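You operate a simulated robot arm through the tools that you are given. There is no shell and no other tool. Be economical: measure what you need, move in short steps, check, and stop when the job is done.

You are at the controls of a simulated robot arm. One attempt, no reset.

## Task
Square the ragged green bundle in the jogger, using the stop block for its size.
Fine: the ticket on the grey mat gives the size; seat the block in the jogger's bore, run the jogger till the edges are even, switch off, leave the bundle in.
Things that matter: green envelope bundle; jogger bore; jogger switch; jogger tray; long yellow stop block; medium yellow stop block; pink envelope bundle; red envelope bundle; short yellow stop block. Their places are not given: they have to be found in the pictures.

Only the result counts: the job must be done as asked and must still hold three seconds after the hand-in. Knocking over, shifting, dropping, spilling or breaking anything else fails it.

## Robot
A 7-joint arm with a two-finger parallel gripper, fixed in place. Base frame: the origin is at the foot of the arm, x ahead of it, y to its left, z up. Readings come in m, degrees, newtons and seconds.
With the tool pointing down near the work surface it reaches from about 0.34 to 0.74 m from the base axis. Its first joint turns from -115.0 to 115.0 degrees. Payload 3.91 kg.
The TCP is the grasp point between the finger pads, 0.03 m short of the fingertips. In the tool frame z runs along the fingers and y along their closing line. Largest opening 0.11 m; finger width 0.02, thickness 0.01; the body of the gripper, 0.048 by 0.112 m, starts 0.055 m behind the TCP.
Orientation is told as [roll, pitch, yaw] about the base's x, y, z axes, in that order, counted from this pose: with the fingers straight down and closing along the base's y, the tool's x points along the base's -x, its y along +y and its z along -z.

## Interface
- The arm moves only by the tool play_rows. Its arguments are lists of equal length, an entry for each row: "slide": the shift along the tool's x, y, z in units of 30 mm (1.0 is 30 mm), a list of three; "turn": the turn, a rotation vector about the tool's x, y, z in units of 8 degrees (1.0 is 8 degrees), a list of three. In form: {"slide": [[x, y, z], ...], "turn": [[ax, ay, az], ...]}. A call has 1 to 12 rows; each row shifts and turns the commanded pose from where the row before left it, along the tool's axes as they then stand. "gripper" is the finger opening in mm, from 0 to 110, set as the call begins (left out, the last holds). A call with a number of a shift or a turn outside -1 to 1 is refused whole. A row lasts 0.2 s, in which the tool goes at most 0.05 m and 8.6 degrees; a call with a longer step from one row to the next is refused whole, and so is a gripper value outside its range. A pose out of reach is approached as far as the arm can. The call stops where the force on the tool passes 70 N (or 10 N more than at its start, if that is more) or the arm is blocked; 0.2 s more then pass. Each finger travels about 0.108 m/s and halts on what it meets, pressing with about 39 N; the grip force reading is that of the motor and also rises with nothing between the fingers. The clock runs only during rows and for 0.2 s after the last one: add rows that do not move to give the fingers time. The reply holds the time, the measured pose of the TCP, the force on the tool along the base axes, the opening and the grip force, in the units named above and with some noise, with the torque about the TCP (base axes, N m) and any sound that the robot's microphone picked up, and new pictures: "show" is both (left out), scene, wrist or none.
- Cameras (640 x 400 px; columns grow to the right, rows downward): "scene" is fixed at [0.3986, 0.6512, 1.5715]; the picture's right is [-1.00, -0.06, 0.00], its down [-0.02, 0.44, -0.90] and it looks along [0.05, -0.90, -0.44] (base axes); focal length 361 px, centre (320, 200). "wrist" rides on the gripper at [0.072, 0.017, -0.103] in the tool frame; the picture's right is [-0.23, 0.97, 0.00], its down [-0.76, -0.18, -0.62] and it looks along [-0.61, -0.14, 0.78] (tool axes); focal length 222 px, centre (320, 200).
- raise_lower(by): slides the trunk up (or, below 0, down) by that many m; the arm rides with it, the base frame stays. It gives what a move gives, with no picture.
- locate(camera, pixels): for up to 12 pixels [column, row] of the newest picture of that camera ("zoom" is the newest enlarged one), the place [x, y, z] in the base frame of the surface seen there, good to about 0.002 m. It takes no simulated time.
- enlarge(camera, box): a new picture of the part [left, top, right, bottom] of that camera's present view, enlarged. It takes no simulated time.
- close_job(): hands the job in; it is judged then, once.

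Go step by step. Measure first, check grasps and placings, and put right what went wrong. The budget is 80 turns and 200 pictures, counting those below and the enlarged ones. Unless the task says otherwise, let go and move clear before handing in, and close with one line.

The tools are called as name(argument=value, ...) on one line, values as JSON. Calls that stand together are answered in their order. play_rows: Moves the arm, as the interface text tells. Its arguments: {"type":"object","properties":{"slide":{"type":"array"},"turn":{"type":"array"},"gripper":{"type":"number"},"show":{"type":"string","enum":["both","scene","wrist","none"]}},"required":["slide","turn"]} The other tools are called the same way: raise_lower (by) slides the trunk up or down; locate (camera, pixels) gives the place of the surface under pixels of a picture; enlarge (camera, box) takes an enlarged picture of a part of a camera's view; close_job () hands the job in.

At the start:

```text
time: 0.0
eef_pos: [0.29, -0.4045, 1.0868]
ee_rot: [0.1, 0.0, 0.0]
ft_force: [-0.5, 0.6, -0.7]
ft_torque: [-0.04, -0.01, 0.0]
finger_gap: 0.1102
finger_force: 0.1
trunk travel left (down, up): [-0.775, 0.215]
```

scene: 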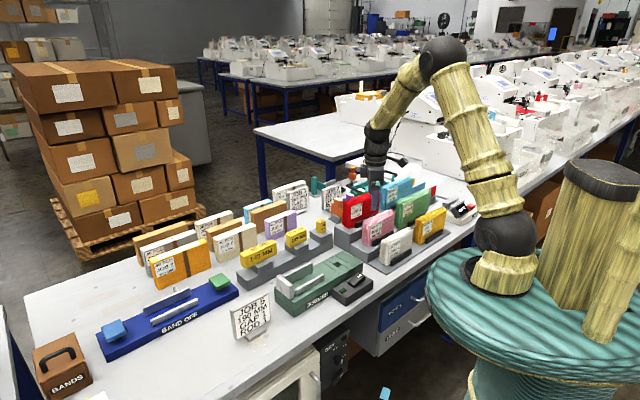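
wrist: 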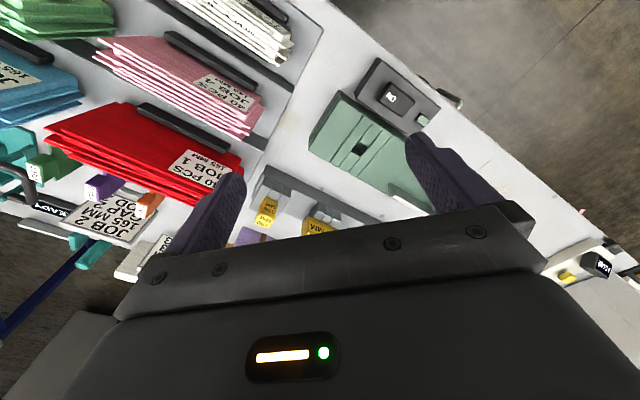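

The scene shows the jogger near (320,285), yellow blocks near (256,252), (296,238), (320,228), and bundles near (357,208), (378,227), (412,208). I'll enlarge to read the labels.

enlarge(camera="scene", box=[220, 170, 380, 270])

enlarge(camera="scene", box=[330, 160, 490, 260])

enlarge(camera="scene", box=[220, 240, 380, 340])

enlarge(camera="wrist", box=[0, 0, 320, 280])

```text
4.00 times, centred on (300, 220) of scene
```

zoom: 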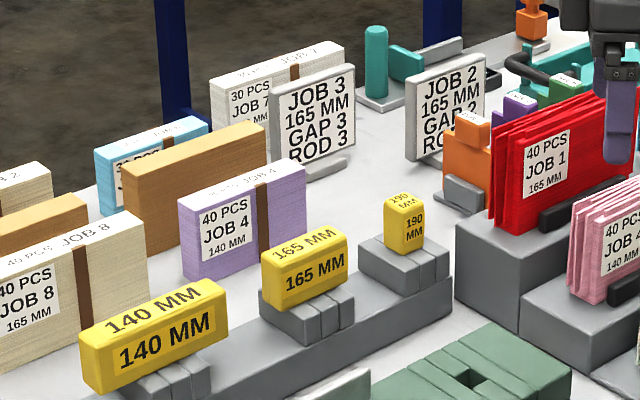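

```text
4.00 times, centred on (410, 210) of scene
```

zoom: 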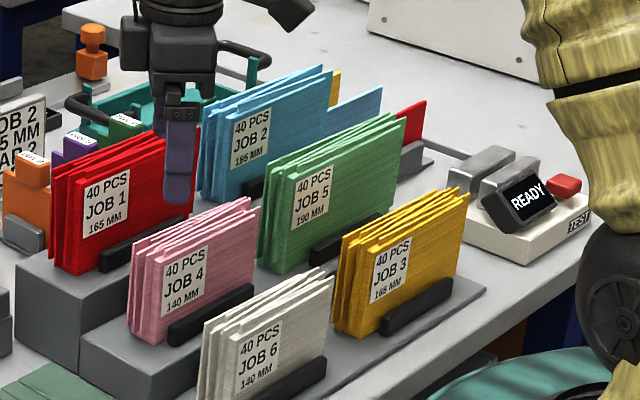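

```text
4.00 times, centred on (300, 290) of scene
```

zoom: 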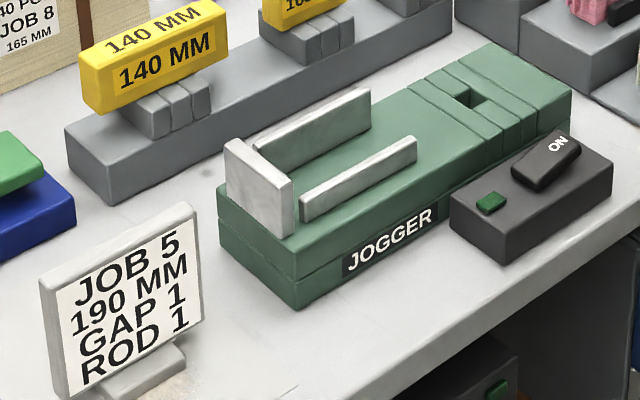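

```text
1.43 times, centred on (160, 140) of wrist
```

zoom: 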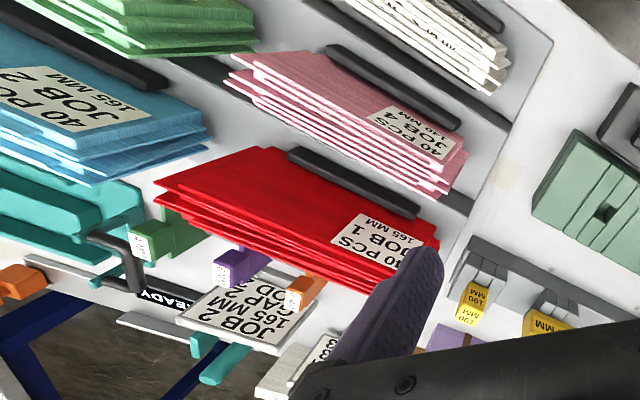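

The green bundle's label reads JOB 5, 190 MM, and it matches the ticket at (258,315), so the short block marked 190 at (320,228) is the one. Now I'll measure positions.

enlarge(camera="scene", box=[270, 245, 380, 315])

locate(camera="scene", pixels=[[336, 264], [342, 264], [342, 252], [362, 264], [295, 306], [275, 287], [285, 285], [308, 270], [308, 285], [340, 283], [341, 290], [359, 278]])

locate(camera="scene", pixels=[[321, 221], [323, 228], [317, 228], [325, 222], [316, 221], [326, 231], [322, 236], [330, 236], [312, 232], [225, 340], [262, 340], [300, 330]])

locate(camera="scene", pixels=[[408, 205], [405, 200], [400, 208], [428, 192], [414, 202], [416, 198], [428, 189], [398, 206], [396, 225], [415, 221], [425, 220], [398, 229]])

```text
5.71 times, centred on (325, 280) of scene
```

zoom: 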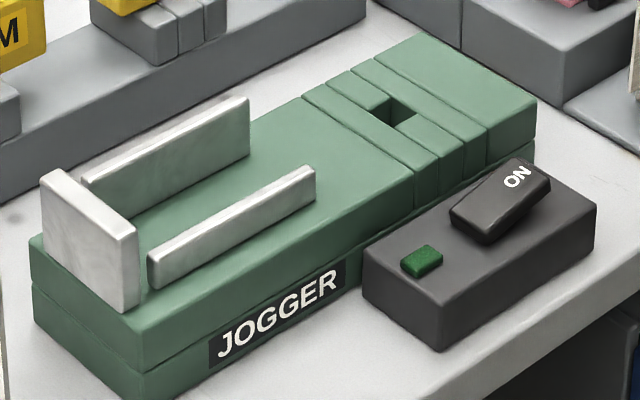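

```text
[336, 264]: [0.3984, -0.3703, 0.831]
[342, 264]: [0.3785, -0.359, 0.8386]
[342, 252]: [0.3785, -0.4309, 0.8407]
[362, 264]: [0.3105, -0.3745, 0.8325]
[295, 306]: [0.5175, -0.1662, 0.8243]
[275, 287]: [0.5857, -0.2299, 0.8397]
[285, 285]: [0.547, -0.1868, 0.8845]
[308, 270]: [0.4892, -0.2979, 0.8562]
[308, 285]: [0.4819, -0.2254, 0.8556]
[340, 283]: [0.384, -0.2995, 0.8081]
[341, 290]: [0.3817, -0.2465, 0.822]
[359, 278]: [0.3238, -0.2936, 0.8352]
```

```text
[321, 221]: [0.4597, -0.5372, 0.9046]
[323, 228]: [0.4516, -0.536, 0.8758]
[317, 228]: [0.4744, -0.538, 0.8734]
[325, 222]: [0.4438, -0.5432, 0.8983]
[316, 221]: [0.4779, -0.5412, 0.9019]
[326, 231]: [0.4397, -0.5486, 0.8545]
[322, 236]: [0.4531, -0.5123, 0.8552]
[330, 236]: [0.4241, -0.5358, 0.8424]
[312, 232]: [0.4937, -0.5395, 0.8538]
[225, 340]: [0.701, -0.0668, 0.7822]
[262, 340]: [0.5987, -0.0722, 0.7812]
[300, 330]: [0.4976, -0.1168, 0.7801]
```

```text
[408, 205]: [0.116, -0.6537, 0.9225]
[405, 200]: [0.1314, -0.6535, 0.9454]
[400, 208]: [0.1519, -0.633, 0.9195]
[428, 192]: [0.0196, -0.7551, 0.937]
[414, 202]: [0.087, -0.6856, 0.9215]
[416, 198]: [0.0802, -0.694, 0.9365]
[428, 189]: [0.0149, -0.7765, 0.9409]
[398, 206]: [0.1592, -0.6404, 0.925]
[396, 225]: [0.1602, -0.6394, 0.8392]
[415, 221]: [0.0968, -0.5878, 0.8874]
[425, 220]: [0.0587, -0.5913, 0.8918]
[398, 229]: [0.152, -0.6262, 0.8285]
```

The jogger, blocks and bundles all seem turned about 43° from the base axes. I'll yaw the tool +43° in place, which should point the wrist camera at the jogger.

play_rows(slide=[[0, 0, 0], [0, 0, 0], [0, 0, 0], [0, 0, 0], [0, 0, 0], [0, 0, 0], [0, 0, 0]], turn=[[0, 0, -0.9], [0, 0, -0.9], [0, 0, -0.9], [0, 0, -0.9], [0, 0, -0.9], [0, 0, -0.9], [0, 0, 0]])

```text
time: 1.6
eef_pos: [0.2877, -0.4045, 1.0873]
ee_rot: [0.0, 0.0, 43.3]
ft_force: [0.2, 0.2, 0.3]
ft_torque: [-0.02, -0.01, -0.01]
finger_gap: 0.1101
finger_force: 0.0
trunk travel left (down, up): [-0.775, 0.215]
```

scene: 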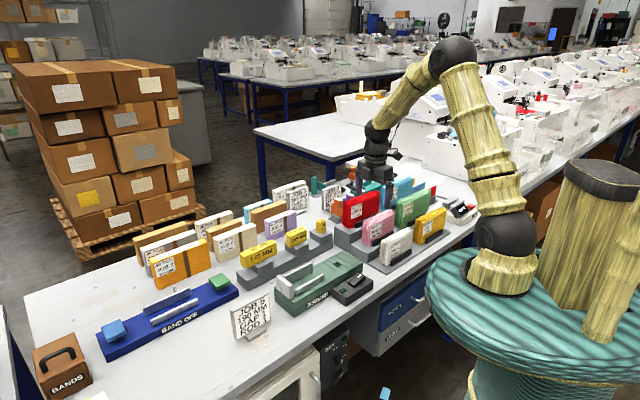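
wrist: 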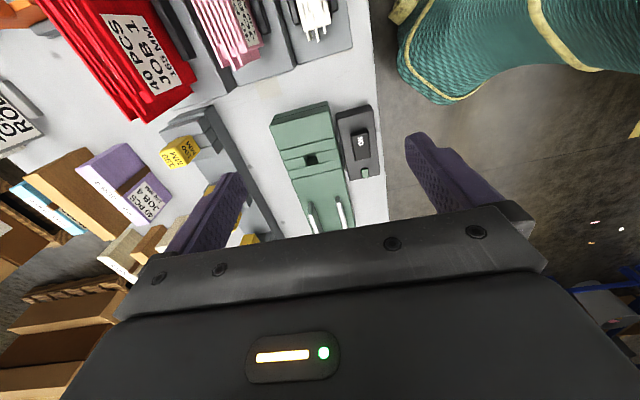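

The wrist view now shows the jogger at (315,160), with the bore at (311,160) and the switch at (360,142). I'll enlarge and measure.

locate(camera="wrist", pixels=[[270, 124], [328, 103], [311, 160], [285, 150], [331, 143], [353, 225], [360, 142], [366, 171], [378, 170], [339, 110], [371, 106], [296, 225]])

enlarge(camera="wrist", box=[250, 90, 390, 240])

enlarge(camera="wrist", box=[150, 90, 270, 250])

```text
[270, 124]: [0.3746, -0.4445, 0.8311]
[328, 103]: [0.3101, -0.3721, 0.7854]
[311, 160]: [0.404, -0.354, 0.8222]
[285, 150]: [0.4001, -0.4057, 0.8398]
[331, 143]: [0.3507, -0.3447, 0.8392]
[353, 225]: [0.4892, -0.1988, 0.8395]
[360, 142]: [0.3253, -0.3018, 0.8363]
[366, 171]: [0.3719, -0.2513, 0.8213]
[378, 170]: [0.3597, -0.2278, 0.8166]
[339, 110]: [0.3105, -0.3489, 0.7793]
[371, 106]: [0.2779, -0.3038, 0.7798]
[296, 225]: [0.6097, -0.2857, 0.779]
```

```text
2.67 times, centred on (320, 165) of wrist
```

zoom: 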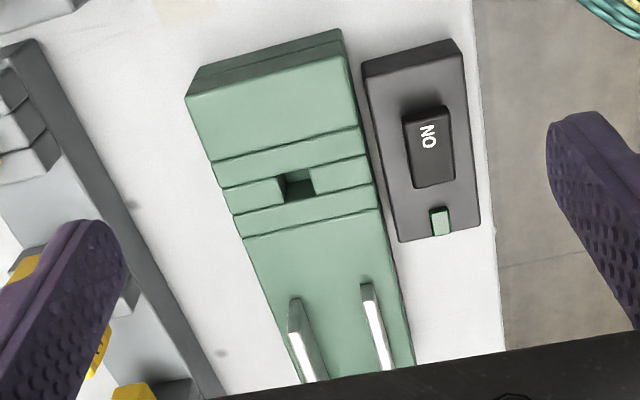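

```text
2.50 times, centred on (210, 170) of wrist
```

zoom: 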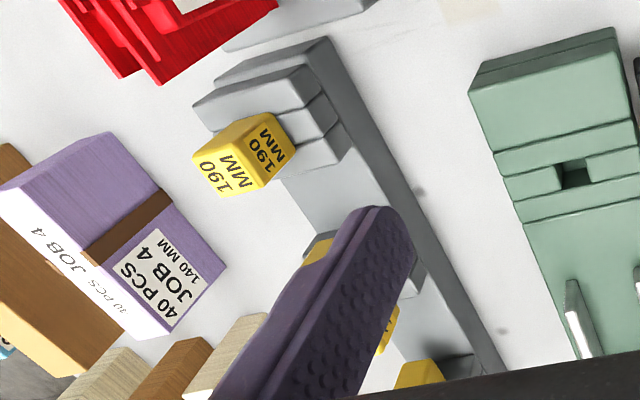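

I need precise jogger axes, so I'll take the zoom again and locate in it.

enlarge(camera="wrist", box=[262, 100, 382, 175])

```text
5.33 times, centred on (322, 138) of wrist
```

zoom: 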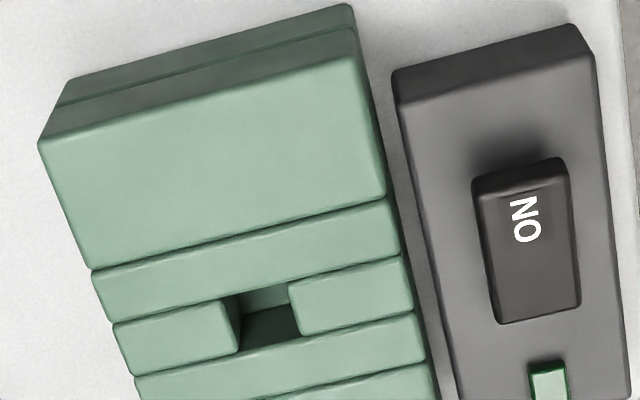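

locate(camera="zoom", pixels=[[46, 152], [352, 66], [94, 264], [384, 192], [226, 303], [293, 288], [240, 348], [303, 332], [140, 378], [424, 314], [270, 330], [255, 300]])

locate(camera="zoom", pixels=[[478, 190], [564, 172], [506, 318], [574, 300], [530, 180], [540, 308], [525, 245], [548, 370], [402, 90], [585, 60], [440, 300], [615, 200]])

```text
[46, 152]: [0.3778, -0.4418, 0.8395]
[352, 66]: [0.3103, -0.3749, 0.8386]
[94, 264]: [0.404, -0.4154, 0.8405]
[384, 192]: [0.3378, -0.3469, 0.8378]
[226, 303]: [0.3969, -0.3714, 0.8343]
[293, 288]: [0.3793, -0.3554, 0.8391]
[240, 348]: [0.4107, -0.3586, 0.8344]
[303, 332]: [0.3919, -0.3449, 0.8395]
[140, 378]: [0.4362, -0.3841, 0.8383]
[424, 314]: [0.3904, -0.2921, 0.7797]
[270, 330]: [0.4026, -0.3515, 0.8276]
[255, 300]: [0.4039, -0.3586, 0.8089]
```

```text
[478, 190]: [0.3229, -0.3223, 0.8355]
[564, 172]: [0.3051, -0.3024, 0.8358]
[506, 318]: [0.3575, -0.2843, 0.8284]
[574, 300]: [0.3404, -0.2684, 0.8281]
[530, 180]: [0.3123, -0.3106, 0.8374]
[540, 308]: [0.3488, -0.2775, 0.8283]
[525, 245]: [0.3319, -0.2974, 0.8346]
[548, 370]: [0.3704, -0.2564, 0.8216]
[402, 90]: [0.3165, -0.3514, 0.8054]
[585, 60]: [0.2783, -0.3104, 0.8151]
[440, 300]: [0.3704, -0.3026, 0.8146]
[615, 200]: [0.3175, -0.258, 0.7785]
```

The jogger axis lies at 45° to the base, with the bore centre near (0.395,-0.358). Next I'll move for a close look at the 190 block.

play_rows(slide=[[0.493, -0.904, 0.176], [0.493, -0.904, 0.176], [0.493, -0.904, 0.176], [0.493, -0.904, 0.176], [0.493, -0.904, 0.176], [0.493, -0.904, 0.176], [0.493, -0.904, 0.176], [0, 0, 0]], turn=[[0, 0, -0.21], [0, 0, 0], [0, 0, 0], [0, 0, 0], [0, 0, 0], [0, 0, 0], [0, 0, 0], [0, 0, 0]], show="wrist")

```text
time: 3.4
eef_pos: [0.3481, -0.6164, 1.0488]
ee_rot: [0.0, 0.1, 44.9]
ft_force: [-0.4, -0.4, 0.0]
ft_torque: [-0.02, -0.04, -0.02]
finger_gap: 0.1099
finger_force: 0.0
trunk travel left (down, up): [-0.775, 0.215]
```

wrist: 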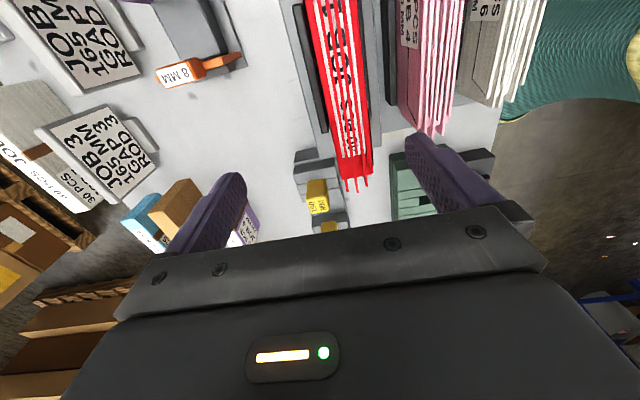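

The 190 block sits at (318,197). Enlarging it.

enlarge(camera="wrist", box=[280, 140, 376, 236])

```text
4.17 times, centred on (328, 188) of wrist
```

zoom: 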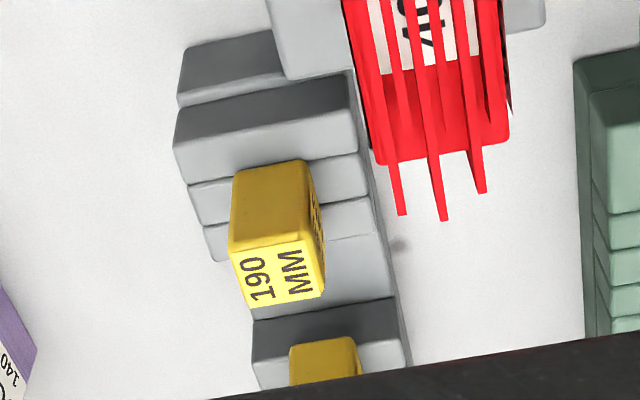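

locate(camera="zoom", pixels=[[232, 254], [318, 240], [245, 304], [322, 294], [238, 178], [302, 166], [290, 270], [270, 200], [178, 140], [354, 112], [200, 218], [368, 190]])

locate(camera="zoom", pixels=[[215, 250], [374, 228], [188, 90], [350, 250], [390, 130], [404, 212], [444, 218], [484, 190], [340, 20], [600, 70], [255, 350], [320, 360]])

enlarge(camera="scene", box=[296, 208, 344, 244])

```text
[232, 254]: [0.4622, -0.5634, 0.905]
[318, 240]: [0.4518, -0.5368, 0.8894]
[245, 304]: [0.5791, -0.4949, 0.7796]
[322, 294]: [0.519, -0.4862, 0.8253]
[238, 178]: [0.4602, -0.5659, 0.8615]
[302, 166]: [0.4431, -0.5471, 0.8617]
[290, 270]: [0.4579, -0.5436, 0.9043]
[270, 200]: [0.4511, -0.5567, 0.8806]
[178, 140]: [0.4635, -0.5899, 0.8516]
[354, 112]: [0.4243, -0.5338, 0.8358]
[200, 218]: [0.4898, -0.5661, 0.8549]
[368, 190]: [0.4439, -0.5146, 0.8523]
```

```text
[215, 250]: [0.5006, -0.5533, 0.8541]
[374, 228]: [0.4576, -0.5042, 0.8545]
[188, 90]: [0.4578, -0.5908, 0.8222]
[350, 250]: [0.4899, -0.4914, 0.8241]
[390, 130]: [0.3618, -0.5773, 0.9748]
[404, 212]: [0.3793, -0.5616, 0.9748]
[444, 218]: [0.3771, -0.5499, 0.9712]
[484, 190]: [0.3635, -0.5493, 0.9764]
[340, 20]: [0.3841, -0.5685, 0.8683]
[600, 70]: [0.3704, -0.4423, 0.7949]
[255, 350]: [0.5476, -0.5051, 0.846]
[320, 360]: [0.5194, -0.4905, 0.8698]
```

```text
11.11 times, centred on (320, 226) of scene
```

zoom: 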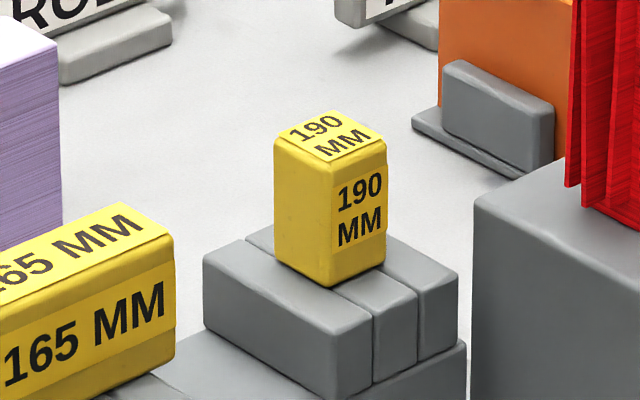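

locate(camera="zoom", pixels=[[278, 144], [330, 160], [382, 144], [332, 114], [206, 256], [366, 324], [374, 312], [414, 300], [420, 290], [456, 270], [330, 284], [330, 220]])

enlarge(camera="scene", box=[380, 170, 476, 240])

```text
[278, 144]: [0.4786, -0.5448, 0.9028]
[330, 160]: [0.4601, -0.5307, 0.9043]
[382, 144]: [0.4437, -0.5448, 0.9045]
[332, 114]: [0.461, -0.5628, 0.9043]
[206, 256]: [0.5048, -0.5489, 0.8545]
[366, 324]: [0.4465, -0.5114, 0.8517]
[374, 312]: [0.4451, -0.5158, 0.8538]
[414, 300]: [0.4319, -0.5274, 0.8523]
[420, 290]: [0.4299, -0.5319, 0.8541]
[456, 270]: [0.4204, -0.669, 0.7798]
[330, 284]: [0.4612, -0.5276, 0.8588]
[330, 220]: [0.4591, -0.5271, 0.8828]
```

```text
5.71 times, centred on (428, 205) of scene
```

zoom: 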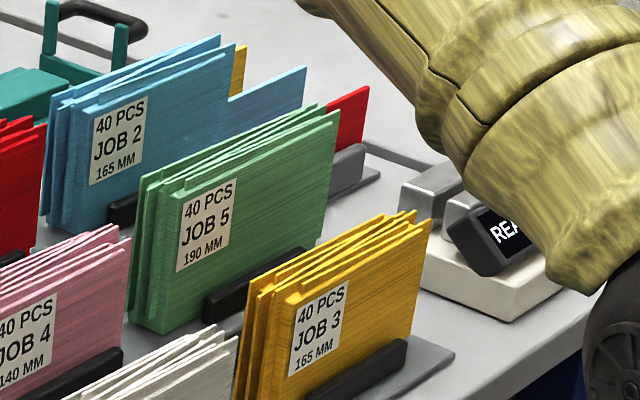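

The 190 block's centre is (0.4605,-0.5464) with its top at z 0.904, and it is about 26 mm square. I'll rotate to yaw -45° so the camera side stays clear of the red bundle, then move above the block.

play_rows(slide=[[0, 0, 0], [0, 0, 0], [0, 0, 0], [0, 0, 0], [0, 0, 0], [0, 0, 0], [0, 0, 0], [0, 0, 0], [0, 0, 0], [0, 0, 0], [0, 0, 0], [0, 0, 0]], turn=[[0, 0, 0.9375], [0, 0, 0.9375], [0, 0, 0.9375], [0, 0, 0.9375], [0, 0, 0.9375], [0, 0, 0.9375], [0, 0, 0.9375], [0, 0, 0.9375], [0, 0, 0.9375], [0, 0, 0.9375], [0, 0, 0.9375], [0, 0, 0.9375]], show="none", gripper=60)

play_rows(slide=[[-0.2, 0.86, 0], [-0.2, 0.86, 0], [-0.2, 0.86, 0], [-0.2, 0.86, 0], [-0.2, 0.86, 0], [0, 0, 1], [0, 0, 1], [0, 0, 0]], turn=[[0, 0, 0], [0, 0, 0], [0, 0, 0], [0, 0, 0], [0, 0, 0], [0, 0, 0], [0, 0, 0], [0, 0, 0]])

```text
time: 6.0
eef_pos: [0.3479, -0.6133, 1.0497]
ee_rot: [0.0, 0.1, -45.2]
ft_force: [0.2, 0.4, -0.7]
ft_torque: [0.01, 0.0, -0.02]
finger_gap: 0.06
finger_force: 0.1
trunk travel left (down, up): [-0.775, 0.215]
```

```text
time: 7.8
eef_pos: [0.4613, -0.5408, 0.9881]
ee_rot: [0.1, 0.0, -45.1]
ft_force: [-0.3, 0.2, 0.0]
ft_torque: [-0.02, 0.03, 0.03]
finger_gap: 0.0599
finger_force: 0.1
trunk travel left (down, up): [-0.775, 0.215]
```

scene: 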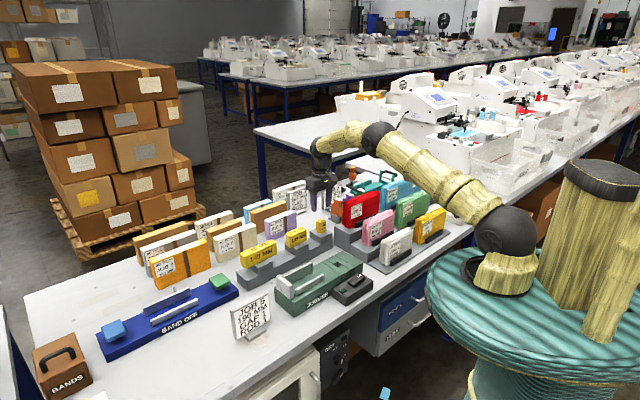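
wrist: 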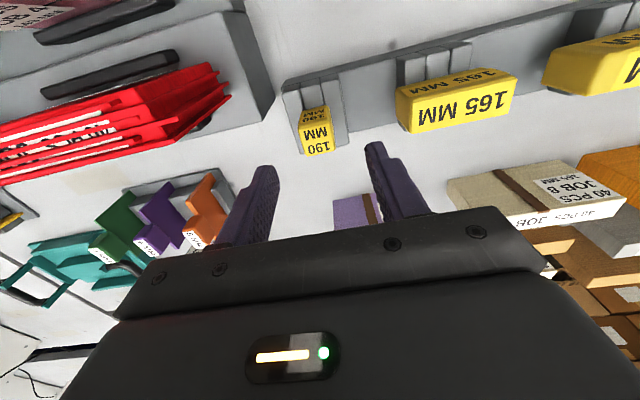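

The TCP is about 5 mm off the block's centre. I'll correct that and descend to z≈0.888.

play_rows(slide=[[-0.12, -0.14, 0], [0, 0, 0.8], [0, 0, 0.8], [0, 0, 0.6], [0, 0, 0]], turn=[[0, 0, 0], [0, 0, 0], [0, 0, 0], [0, 0, 0], [0, 0, 0]])

enlarge(camera="scene", box=[290, 170, 360, 245])

enlarge(camera="wrist", box=[220, 60, 460, 240])

```text
time: 9.0
eef_pos: [0.4606, -0.5501, 0.925]
ee_rot: [0.0, -0.1, -45.2]
ft_force: [0.2, -0.3, -0.5]
ft_torque: [0.01, -0.02, 0.04]
finger_gap: 0.0599
finger_force: 0.0
trunk travel left (down, up): [-0.775, 0.215]
```

scene: 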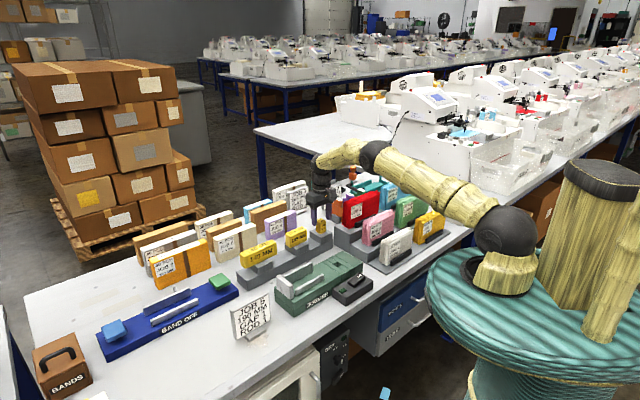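
wrist: 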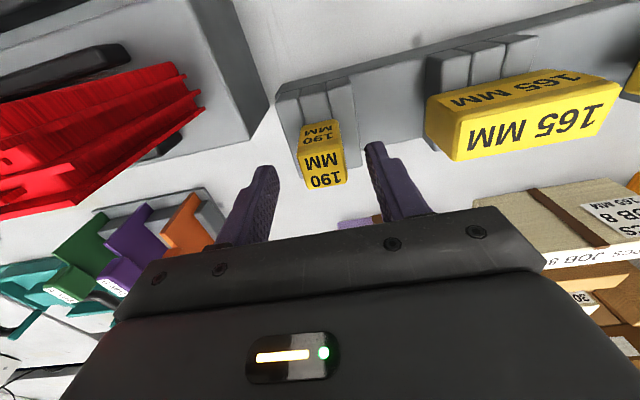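

```text
5.33 times, centred on (325, 208) of scene
```

zoom: 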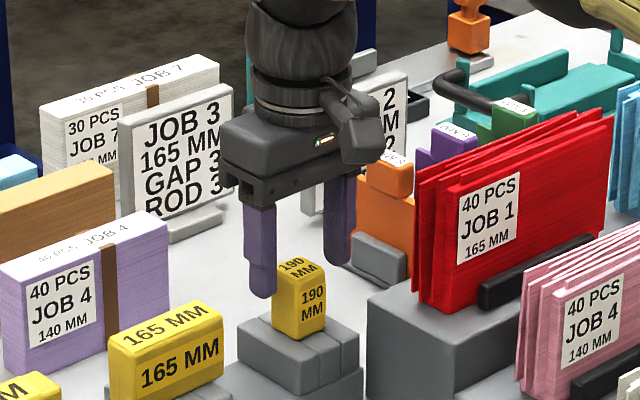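

```text
2.22 times, centred on (340, 150) of wrist
```

zoom: 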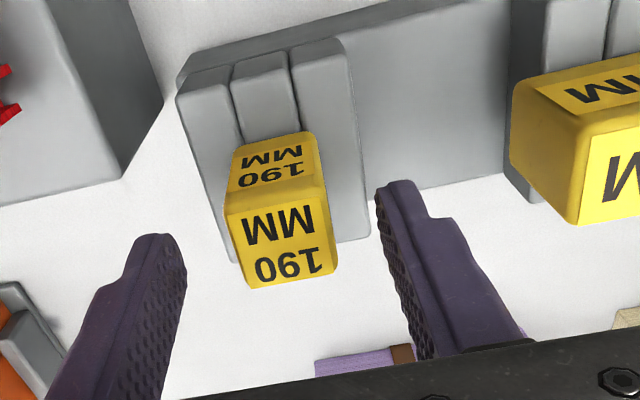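

The fingers straddle the block in the zoom. I'll take a still reading to judge the pose noise.

play_rows(slide=[[0, 0, 0], [0, 0, 0]], turn=[[0, 0, 0], [0, 0, 0]], show="none")

play_rows(slide=[[0, 0, 0]], turn=[[0, 0, 0]], show="none")

locate(camera="zoom", pixels=[[160, 236], [392, 183], [240, 270], [300, 135], [325, 180], [228, 205], [236, 150], [318, 185], [270, 240], [270, 170], [390, 200], [175, 250]])

```text
time: 9.6
eef_pos: [0.4611, -0.5489, 0.925]
ee_rot: [0.0, 0.0, -45.0]
ft_force: [-0.1, -0.1, 0.7]
ft_torque: [-0.01, 0.04, -0.01]
finger_gap: 0.0602
finger_force: 0.1
trunk travel left (down, up): [-0.775, 0.215]
```

```text
time: 10.0
eef_pos: [0.4618, -0.5486, 0.9255]
ee_rot: [0.0, 0.0, -45.1]
ft_force: [-0.1, 0.0, -0.3]
ft_torque: [0.03, -0.04, 0.03]
finger_gap: 0.0598
finger_force: 0.1
trunk travel left (down, up): [-0.775, 0.215]
```

```text
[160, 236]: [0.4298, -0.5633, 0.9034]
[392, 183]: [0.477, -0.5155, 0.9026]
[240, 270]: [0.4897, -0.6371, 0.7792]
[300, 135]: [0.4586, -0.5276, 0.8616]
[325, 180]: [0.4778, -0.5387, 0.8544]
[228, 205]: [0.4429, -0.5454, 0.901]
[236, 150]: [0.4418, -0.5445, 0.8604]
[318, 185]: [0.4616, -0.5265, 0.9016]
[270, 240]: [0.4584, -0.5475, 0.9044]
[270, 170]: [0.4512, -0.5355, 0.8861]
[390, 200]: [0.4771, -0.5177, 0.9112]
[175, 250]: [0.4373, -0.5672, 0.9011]
```

The fingers are centred within 2–3 mm. I'll descend to z 0.889 and close.

play_rows(slide=[[0, 0.06, 0.6], [0, 0, 0.6], [0, 0, 0]], turn=[[0, 0, 0], [0, 0, 0], [0, 0, 0]], show="none")

play_rows(slide=[[0, 0, 0], [0, 0, 0], [0, 0, 0], [0, 0, 0]], turn=[[0, 0, 0], [0, 0, 0], [0, 0, 0], [0, 0, 0]], gripper=10, show="wrist")

```text
time: 10.8
eef_pos: [0.4613, -0.5481, 0.8889]
ee_rot: [0.0, 0.0, -45.0]
ft_force: [0.4, -0.5, -0.5]
ft_torque: [0.01, -0.03, -0.02]
finger_gap: 0.0603
finger_force: 0.2
trunk travel left (down, up): [-0.775, 0.215]
```

```text
time: 11.8
eef_pos: [0.4622, -0.548, 0.8888]
ee_rot: [0.0, 0.0, -45.1]
ft_force: [0.1, -1.0, -0.1]
ft_torque: [-0.02, -0.01, -0.02]
finger_gap: 0.0292
finger_force: 38.8
trunk travel left (down, up): [-0.775, 0.215]
```

wrist: 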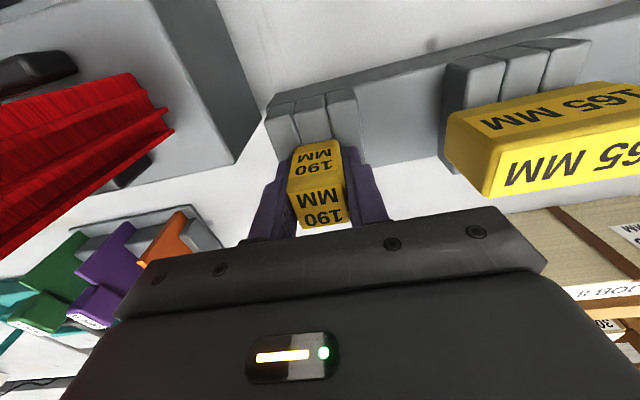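

The block is gripped at a 29 mm gap. I'll lift it straight up 75 mm.

play_rows(slide=[[0, 0, -0.4], [0, 0, -0.5], [0, 0, -0.8], [0, 0, -0.8], [0, 0, 0]], turn=[[0, 0, 0], [0, 0, 0], [0, 0, 0], [0, 0, 0], [0, 0, 0]])

enlarge(camera="scene", box=[290, 170, 360, 245])

enlarge(camera="wrist", box=[220, 60, 460, 240])

```text
time: 13.0
eef_pos: [0.4617, -0.5478, 0.9628]
ee_rot: [0.0, 0.0, -45.1]
ft_force: [-0.2, -0.8, 0.0]
ft_torque: [-0.01, -0.01, 0.02]
finger_gap: 0.0289
finger_force: 38.6
trunk travel left (down, up): [-0.775, 0.215]
```

scene: 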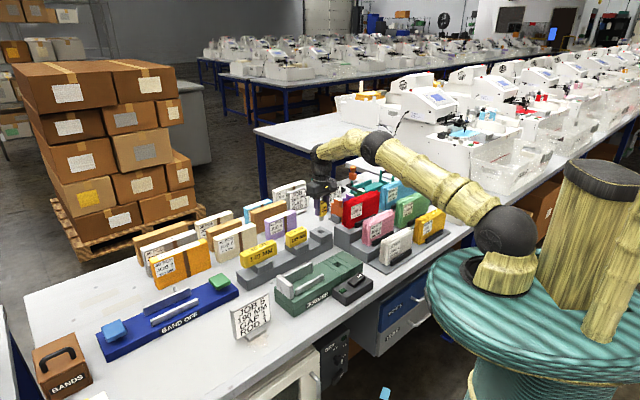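
wrist: 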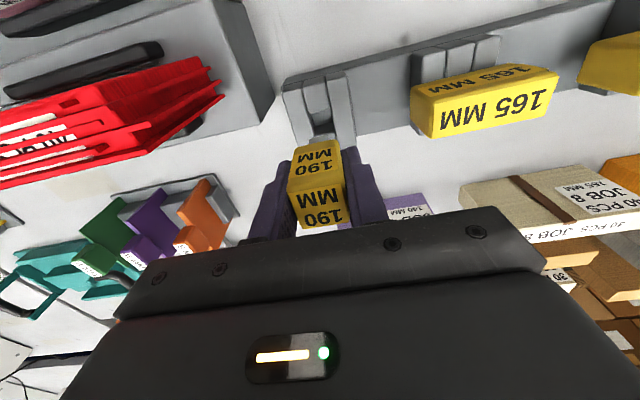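

```text
5.33 times, centred on (325, 208) of scene
```

zoom: 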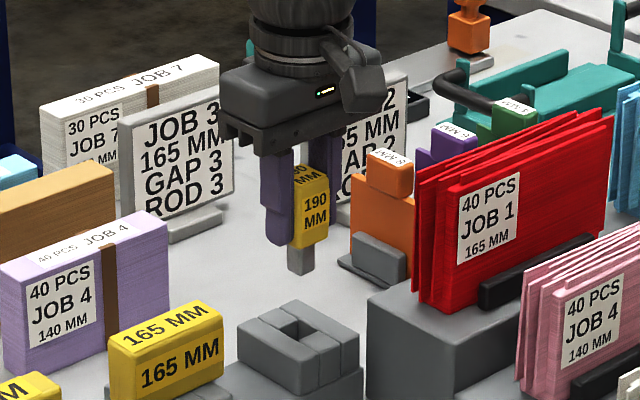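

```text
2.22 times, centred on (340, 150) of wrist
```

zoom: 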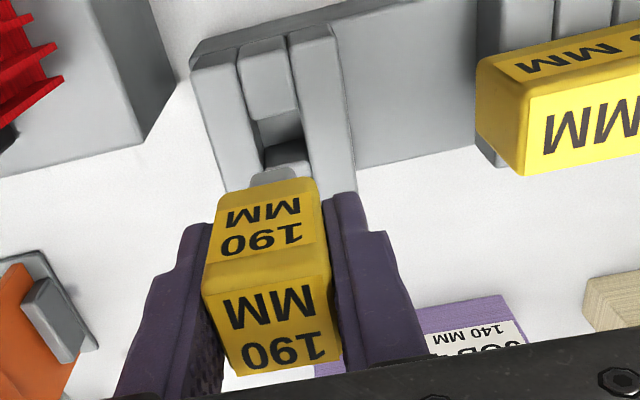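

The block is free, with its peg visible below it at (300,255) in the zoom. I'll measure the peg and both bores from the scene camera.

enlarge(camera="scene", box=[300, 190, 348, 220])

locate(camera="zoom", pixels=[[178, 245], [160, 200], [190, 265], [230, 250], [150, 210], [240, 230], [200, 240], [178, 225]])

enlarge(camera="scene", box=[316, 248, 364, 278])

```text
13.33 times, centred on (324, 205) of scene
```

zoom: 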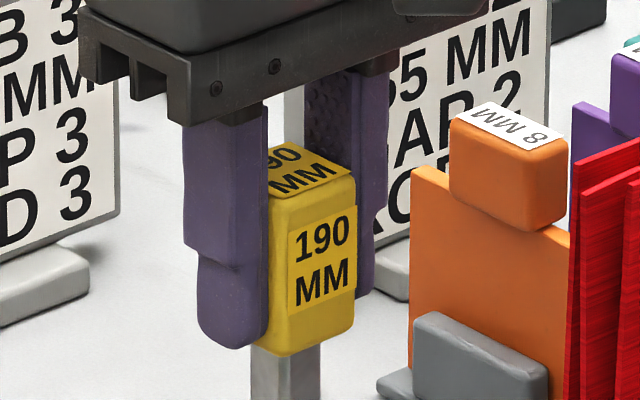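

```text
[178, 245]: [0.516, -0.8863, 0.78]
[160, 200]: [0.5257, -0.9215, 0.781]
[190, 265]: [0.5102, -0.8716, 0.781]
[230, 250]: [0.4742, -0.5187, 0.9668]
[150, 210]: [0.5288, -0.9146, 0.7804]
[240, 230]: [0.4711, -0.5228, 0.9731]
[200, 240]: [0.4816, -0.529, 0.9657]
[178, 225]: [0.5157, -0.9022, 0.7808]
```

```text
13.33 times, centred on (340, 263) of scene
```

zoom: 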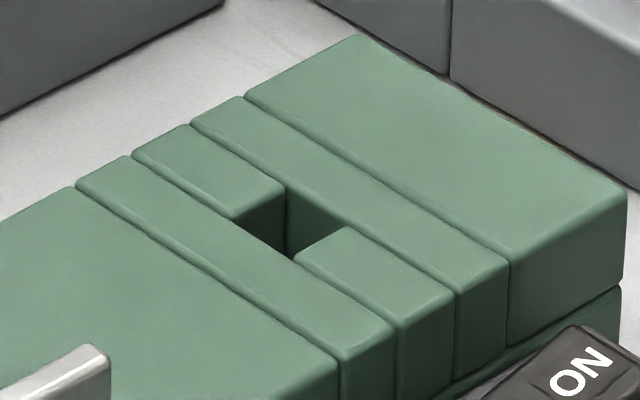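

locate(camera="zoom", pixels=[[229, 214], [278, 186], [303, 256], [346, 232], [133, 155], [190, 127], [395, 322], [450, 292], [236, 228], [292, 265], [292, 190], [350, 218]])

enlarge(camera="scene", box=[305, 210, 345, 240])

```text
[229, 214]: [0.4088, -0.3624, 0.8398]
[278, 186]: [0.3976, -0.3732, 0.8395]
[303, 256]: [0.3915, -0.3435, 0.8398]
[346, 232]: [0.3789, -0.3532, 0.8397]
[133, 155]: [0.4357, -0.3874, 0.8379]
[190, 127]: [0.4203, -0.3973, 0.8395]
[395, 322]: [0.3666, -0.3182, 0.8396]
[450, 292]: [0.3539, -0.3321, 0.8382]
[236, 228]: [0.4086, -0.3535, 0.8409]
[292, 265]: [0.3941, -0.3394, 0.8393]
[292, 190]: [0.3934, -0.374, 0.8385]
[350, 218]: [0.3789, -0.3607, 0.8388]
```

```text
13.33 times, centred on (325, 225) of scene
```

zoom: 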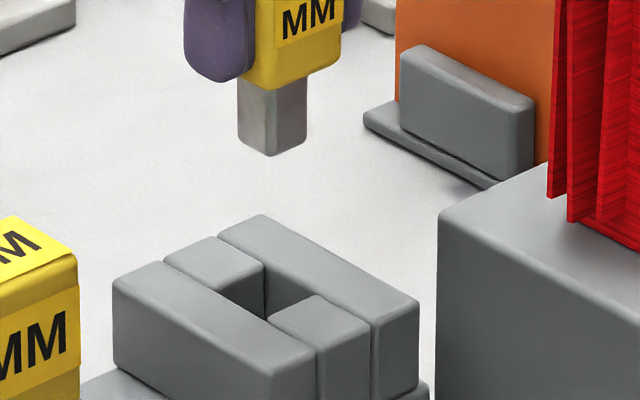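

locate(camera="zoom", pixels=[[241, 120], [271, 120], [303, 120], [271, 152], [271, 98], [218, 287], [258, 265], [280, 320], [320, 298], [262, 318], [318, 345], [268, 262]])

```text
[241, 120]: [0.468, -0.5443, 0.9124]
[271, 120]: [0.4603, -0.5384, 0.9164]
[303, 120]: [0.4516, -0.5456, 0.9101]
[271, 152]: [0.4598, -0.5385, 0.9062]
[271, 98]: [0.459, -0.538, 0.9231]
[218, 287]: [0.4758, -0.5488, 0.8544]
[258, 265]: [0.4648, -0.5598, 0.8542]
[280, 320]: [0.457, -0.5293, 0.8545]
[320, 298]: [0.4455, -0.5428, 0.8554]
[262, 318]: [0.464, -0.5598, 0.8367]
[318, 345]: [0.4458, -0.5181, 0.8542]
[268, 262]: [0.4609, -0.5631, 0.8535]
```

The peg is about 15 mm square and the bore about 23 mm. The TCP target is s=0.026, t=-0.5335, so I'll carry it 180 mm along v and then 87 mm along u.

play_rows(slide=[[1, 0, 0], [1, 0, 0], [1, 0, 0], [1, 0, 0], [1, 0, 0], [1, 0, 0], [0, 0.967, 0], [0, 0.967, 0], [0, 0.967, 0], [0, 0, 0], [0, 0, 0]], turn=[[0, 0, 0], [0, 0, 0], [0, 0, 0], [0, 0, 0], [0, 0, 0], [0, 0, 0], [0, 0, 0], [0, 0, 0], [0, 0, 0], [0, 0, 0], [0, 0, 0]])

enlarge(camera="scene", box=[310, 220, 374, 276])

enlarge(camera="wrist", box=[220, 60, 460, 240])

```text
time: 15.4
eef_pos: [0.3967, -0.3601, 0.9636]
ee_rot: [-0.1, 0.0, -45.1]
ft_force: [-0.7, 1.0, -0.9]
ft_torque: [0.03, -0.03, 0.01]
finger_gap: 0.0293
finger_force: 39.4
trunk travel left (down, up): [-0.775, 0.215]
```

scene: 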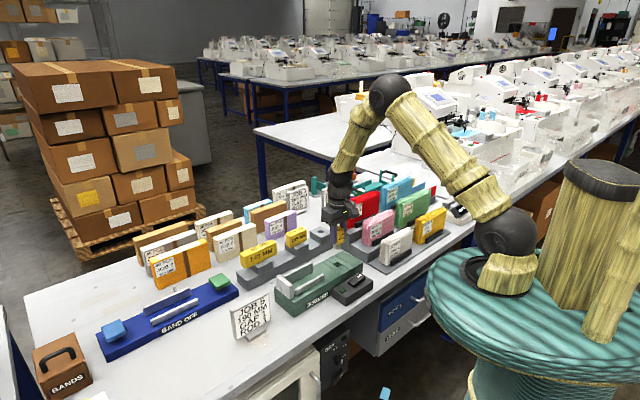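
wrist: 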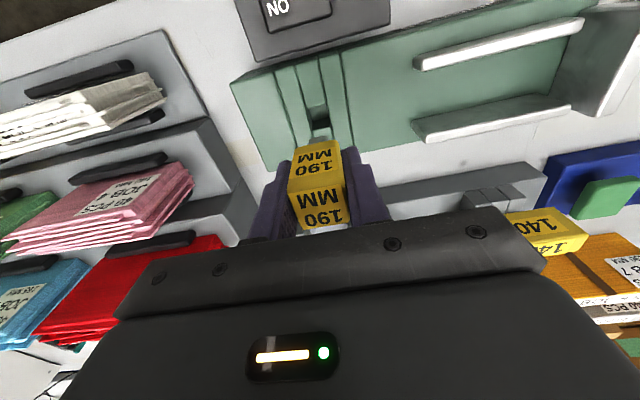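

```text
7.14 times, centred on (342, 248) of scene
```

zoom: 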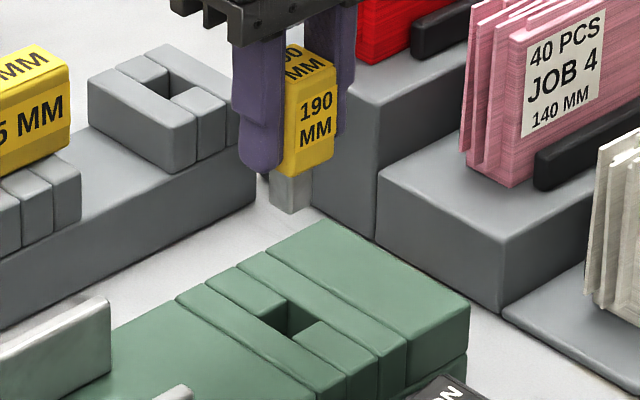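

```text
2.22 times, centred on (340, 150) of wrist
```

zoom: 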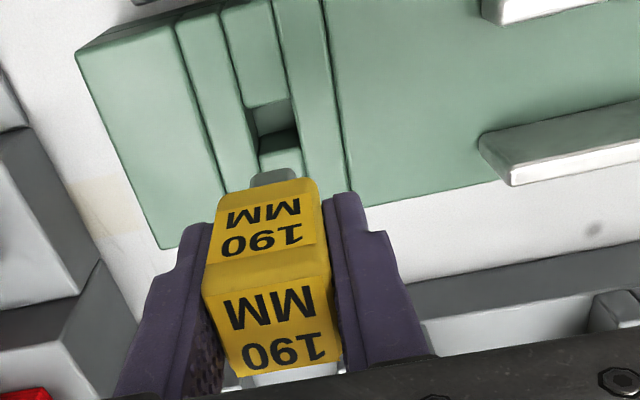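

The TCP is at s=0.0259, t=-0.535. I'll nudge +1.5 mm along v and lower until the peg tip has just entered.

play_rows(slide=[[0.05, 0, 0.7], [0, 0, 0.7], [0, 0, 0.7], [0, 0, 0.4], [0, 0, 0]], turn=[[0, 0, 0], [0, 0, 0], [0, 0, 0], [0, 0, 0], [0, 0, 0]], show="none")

play_rows(slide=[[0, 0, 0.2], [0, 0, 0.2], [0, 0, 0]], turn=[[0, 0, 0], [0, 0, 0], [0, 0, 0]])

enlarge(camera="scene", box=[310, 220, 374, 276])

```text
time: 16.6
eef_pos: [0.3971, -0.3568, 0.8882]
ee_rot: [0.0, -0.1, -45.1]
ft_force: [0.4, -0.1, -1.4]
ft_torque: [-0.02, 0.03, 0.03]
finger_gap: 0.0291
finger_force: 38.9
trunk travel left (down, up): [-0.775, 0.215]
```

```text
time: 17.4
eef_pos: [0.3958, -0.3585, 0.8746]
ee_rot: [0.1, 0.0, -45.0]
ft_force: [-0.4, 0.6, -0.9]
ft_torque: [0.02, -0.01, 0.03]
finger_gap: 0.0292
finger_force: 39.3
trunk travel left (down, up): [-0.775, 0.215]
```

scene: 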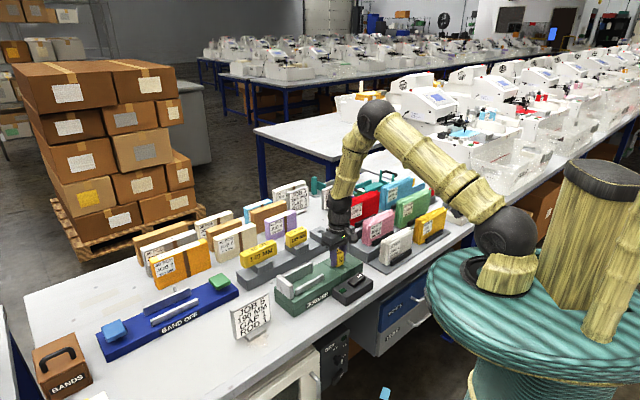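
wrist: 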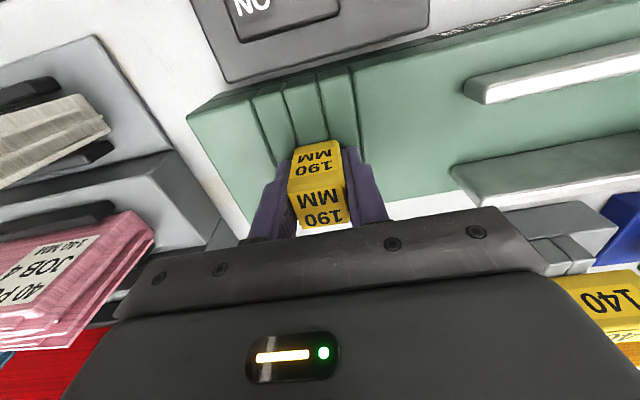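

```text
7.14 times, centred on (342, 248) of scene
```

zoom: 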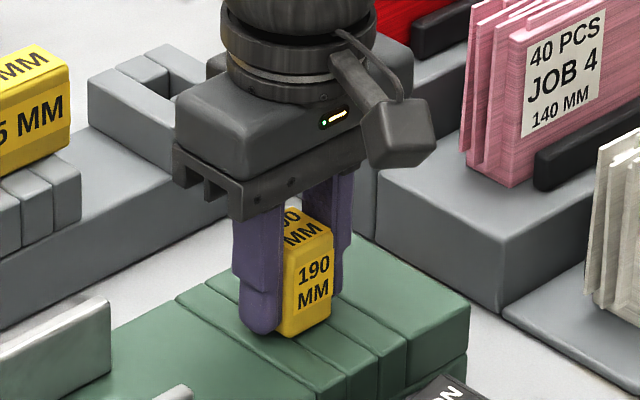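

The peg has slid into the bore with no force. I'll lower by small steps until contact, then release.

play_rows(slide=[[0, 0, 0.06], [0, 0, 0.03], [0, 0, 0]], turn=[[0, 0, 0], [0, 0, 0], [0, 0, 0]], show="none")

play_rows(slide=[[0, 0, 0], [0, 0, 0], [0, 0, 0]], turn=[[0, 0, 0], [0, 0, 0], [0, 0, 0]], gripper=60, show="none")

play_rows(slide=[[0, 0, -0.8], [0, 0, -0.8], [0, 0, -0.8], [0, 0, -0.8], [0, 0, -0.8], [0, 0, -0.8], [0, 0, 0]], turn=[[0, 0, 0], [0, 0, 0], [0, 0, 0], [0, 0, 0], [0, 0, 0], [0, 0, 0], [0, 0, 0]])

enlarge(camera="scene", box=[270, 240, 380, 315])

```text
time: 18.2
eef_pos: [0.3957, -0.3583, 0.874]
ee_rot: [0.0, -0.1, -45.0]
ft_force: [-0.6, 0.1, 15.0]
ft_torque: [0.18, 0.13, -0.03]
finger_gap: 0.0292
finger_force: 38.9
trunk travel left (down, up): [-0.775, 0.215]
```

```text
time: 19.0
eef_pos: [0.395, -0.358, 0.8717]
ee_rot: [0.0, -0.1, -45.0]
ft_force: [-0.6, -0.4, -0.1]
ft_torque: [0.02, 0.0, 0.0]
finger_gap: 0.0599
finger_force: 0.0
trunk travel left (down, up): [-0.775, 0.215]
```

```text
time: 20.6
eef_pos: [0.3959, -0.3593, 1.0184]
ee_rot: [0.0, 0.0, -45.1]
ft_force: [0.6, 0.6, -0.6]
ft_torque: [-0.02, -0.03, 0.02]
finger_gap: 0.0601
finger_force: 0.0
trunk travel left (down, up): [-0.775, 0.215]
```

scene: 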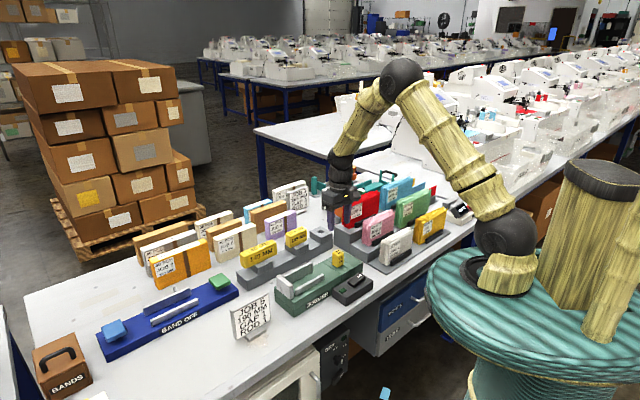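
wrist: 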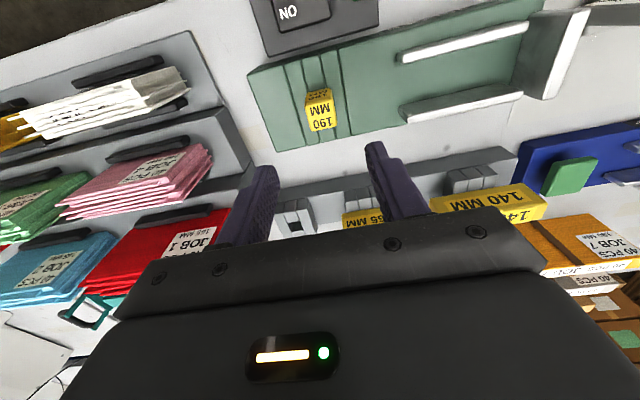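

```text
5.33 times, centred on (325, 278) of scene
```

zoom: 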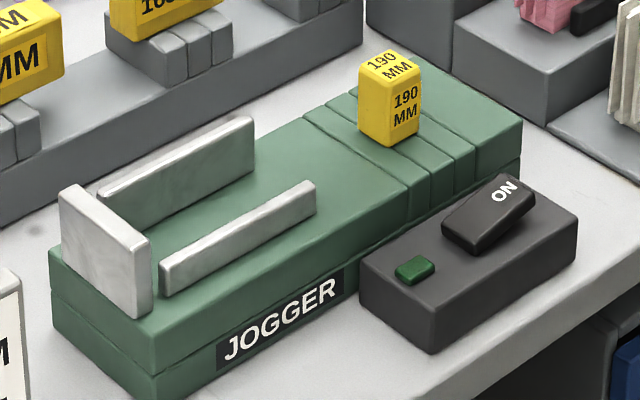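

The block is seated: contact came at z≈0.873 and its base is flush in the zoom. Next I'll measure the tray's fence and rails, and look closely at the green bundle.

locate(camera="zoom", pixels=[[82, 187], [147, 238], [62, 194], [136, 254], [105, 192], [248, 120], [165, 264], [312, 185], [240, 180], [165, 290], [390, 60], [390, 142]])

locate(camera="zoom", pixels=[[254, 125], [252, 160], [315, 190], [200, 215], [190, 200], [120, 210], [360, 110], [420, 100], [364, 75], [418, 80], [150, 270], [300, 170]])

enlarge(camera="scene", box=[380, 170, 450, 240])

```text
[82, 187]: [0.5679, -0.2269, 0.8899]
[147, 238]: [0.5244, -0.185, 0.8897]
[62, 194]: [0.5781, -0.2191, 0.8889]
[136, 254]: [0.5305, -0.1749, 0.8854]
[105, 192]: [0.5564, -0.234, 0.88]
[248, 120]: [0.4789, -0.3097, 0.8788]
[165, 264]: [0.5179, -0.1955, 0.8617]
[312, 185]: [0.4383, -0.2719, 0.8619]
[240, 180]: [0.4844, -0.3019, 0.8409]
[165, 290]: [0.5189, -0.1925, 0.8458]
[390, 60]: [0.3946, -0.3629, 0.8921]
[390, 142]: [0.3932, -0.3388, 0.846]
```

```text
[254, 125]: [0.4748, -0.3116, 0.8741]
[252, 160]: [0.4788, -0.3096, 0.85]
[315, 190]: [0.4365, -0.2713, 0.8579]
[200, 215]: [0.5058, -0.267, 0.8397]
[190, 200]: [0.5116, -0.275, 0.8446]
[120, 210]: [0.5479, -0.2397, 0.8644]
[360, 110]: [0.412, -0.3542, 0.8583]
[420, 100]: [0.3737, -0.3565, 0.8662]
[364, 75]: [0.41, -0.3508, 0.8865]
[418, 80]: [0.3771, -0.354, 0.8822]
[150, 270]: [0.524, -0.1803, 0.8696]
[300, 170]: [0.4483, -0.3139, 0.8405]
```

```text
5.71 times, centred on (415, 205) of scene
```

zoom: 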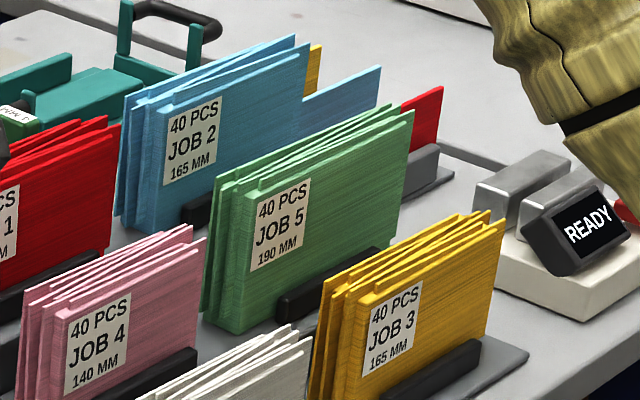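

The tray floor is z 0.840, the rails' inner faces are at t≈-0.556 and -0.508, the fence inner face at s≈0.240, and the block face at s≈0.039. Now measuring the green bundle.

locate(camera="zoom", pixels=[[226, 326], [243, 190], [250, 184], [412, 114], [400, 225], [222, 178], [213, 180], [205, 305], [330, 160], [270, 320], [395, 105], [378, 250]])

locate(camera="zoom", pixels=[[280, 300], [390, 255], [240, 170], [300, 148], [320, 150], [340, 145], [360, 120], [230, 250], [210, 250], [270, 182], [300, 165], [250, 327]])

```text
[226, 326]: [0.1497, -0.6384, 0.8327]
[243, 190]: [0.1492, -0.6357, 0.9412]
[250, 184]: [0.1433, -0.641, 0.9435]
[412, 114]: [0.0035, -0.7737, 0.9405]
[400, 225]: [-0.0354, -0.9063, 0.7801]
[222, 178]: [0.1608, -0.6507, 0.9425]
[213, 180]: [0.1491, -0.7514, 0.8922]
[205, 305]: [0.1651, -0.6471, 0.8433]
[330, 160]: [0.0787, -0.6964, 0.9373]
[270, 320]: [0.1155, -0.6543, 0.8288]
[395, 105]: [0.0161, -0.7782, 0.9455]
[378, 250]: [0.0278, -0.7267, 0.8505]
```

```text
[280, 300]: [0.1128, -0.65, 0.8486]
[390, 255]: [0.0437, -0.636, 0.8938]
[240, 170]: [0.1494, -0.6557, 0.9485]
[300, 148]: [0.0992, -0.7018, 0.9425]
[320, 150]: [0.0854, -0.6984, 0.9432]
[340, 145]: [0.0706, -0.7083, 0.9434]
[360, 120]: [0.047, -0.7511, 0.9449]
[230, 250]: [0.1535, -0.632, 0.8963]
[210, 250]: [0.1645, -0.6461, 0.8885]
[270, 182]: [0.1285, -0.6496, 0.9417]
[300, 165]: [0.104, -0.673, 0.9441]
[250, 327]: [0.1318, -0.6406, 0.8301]
```

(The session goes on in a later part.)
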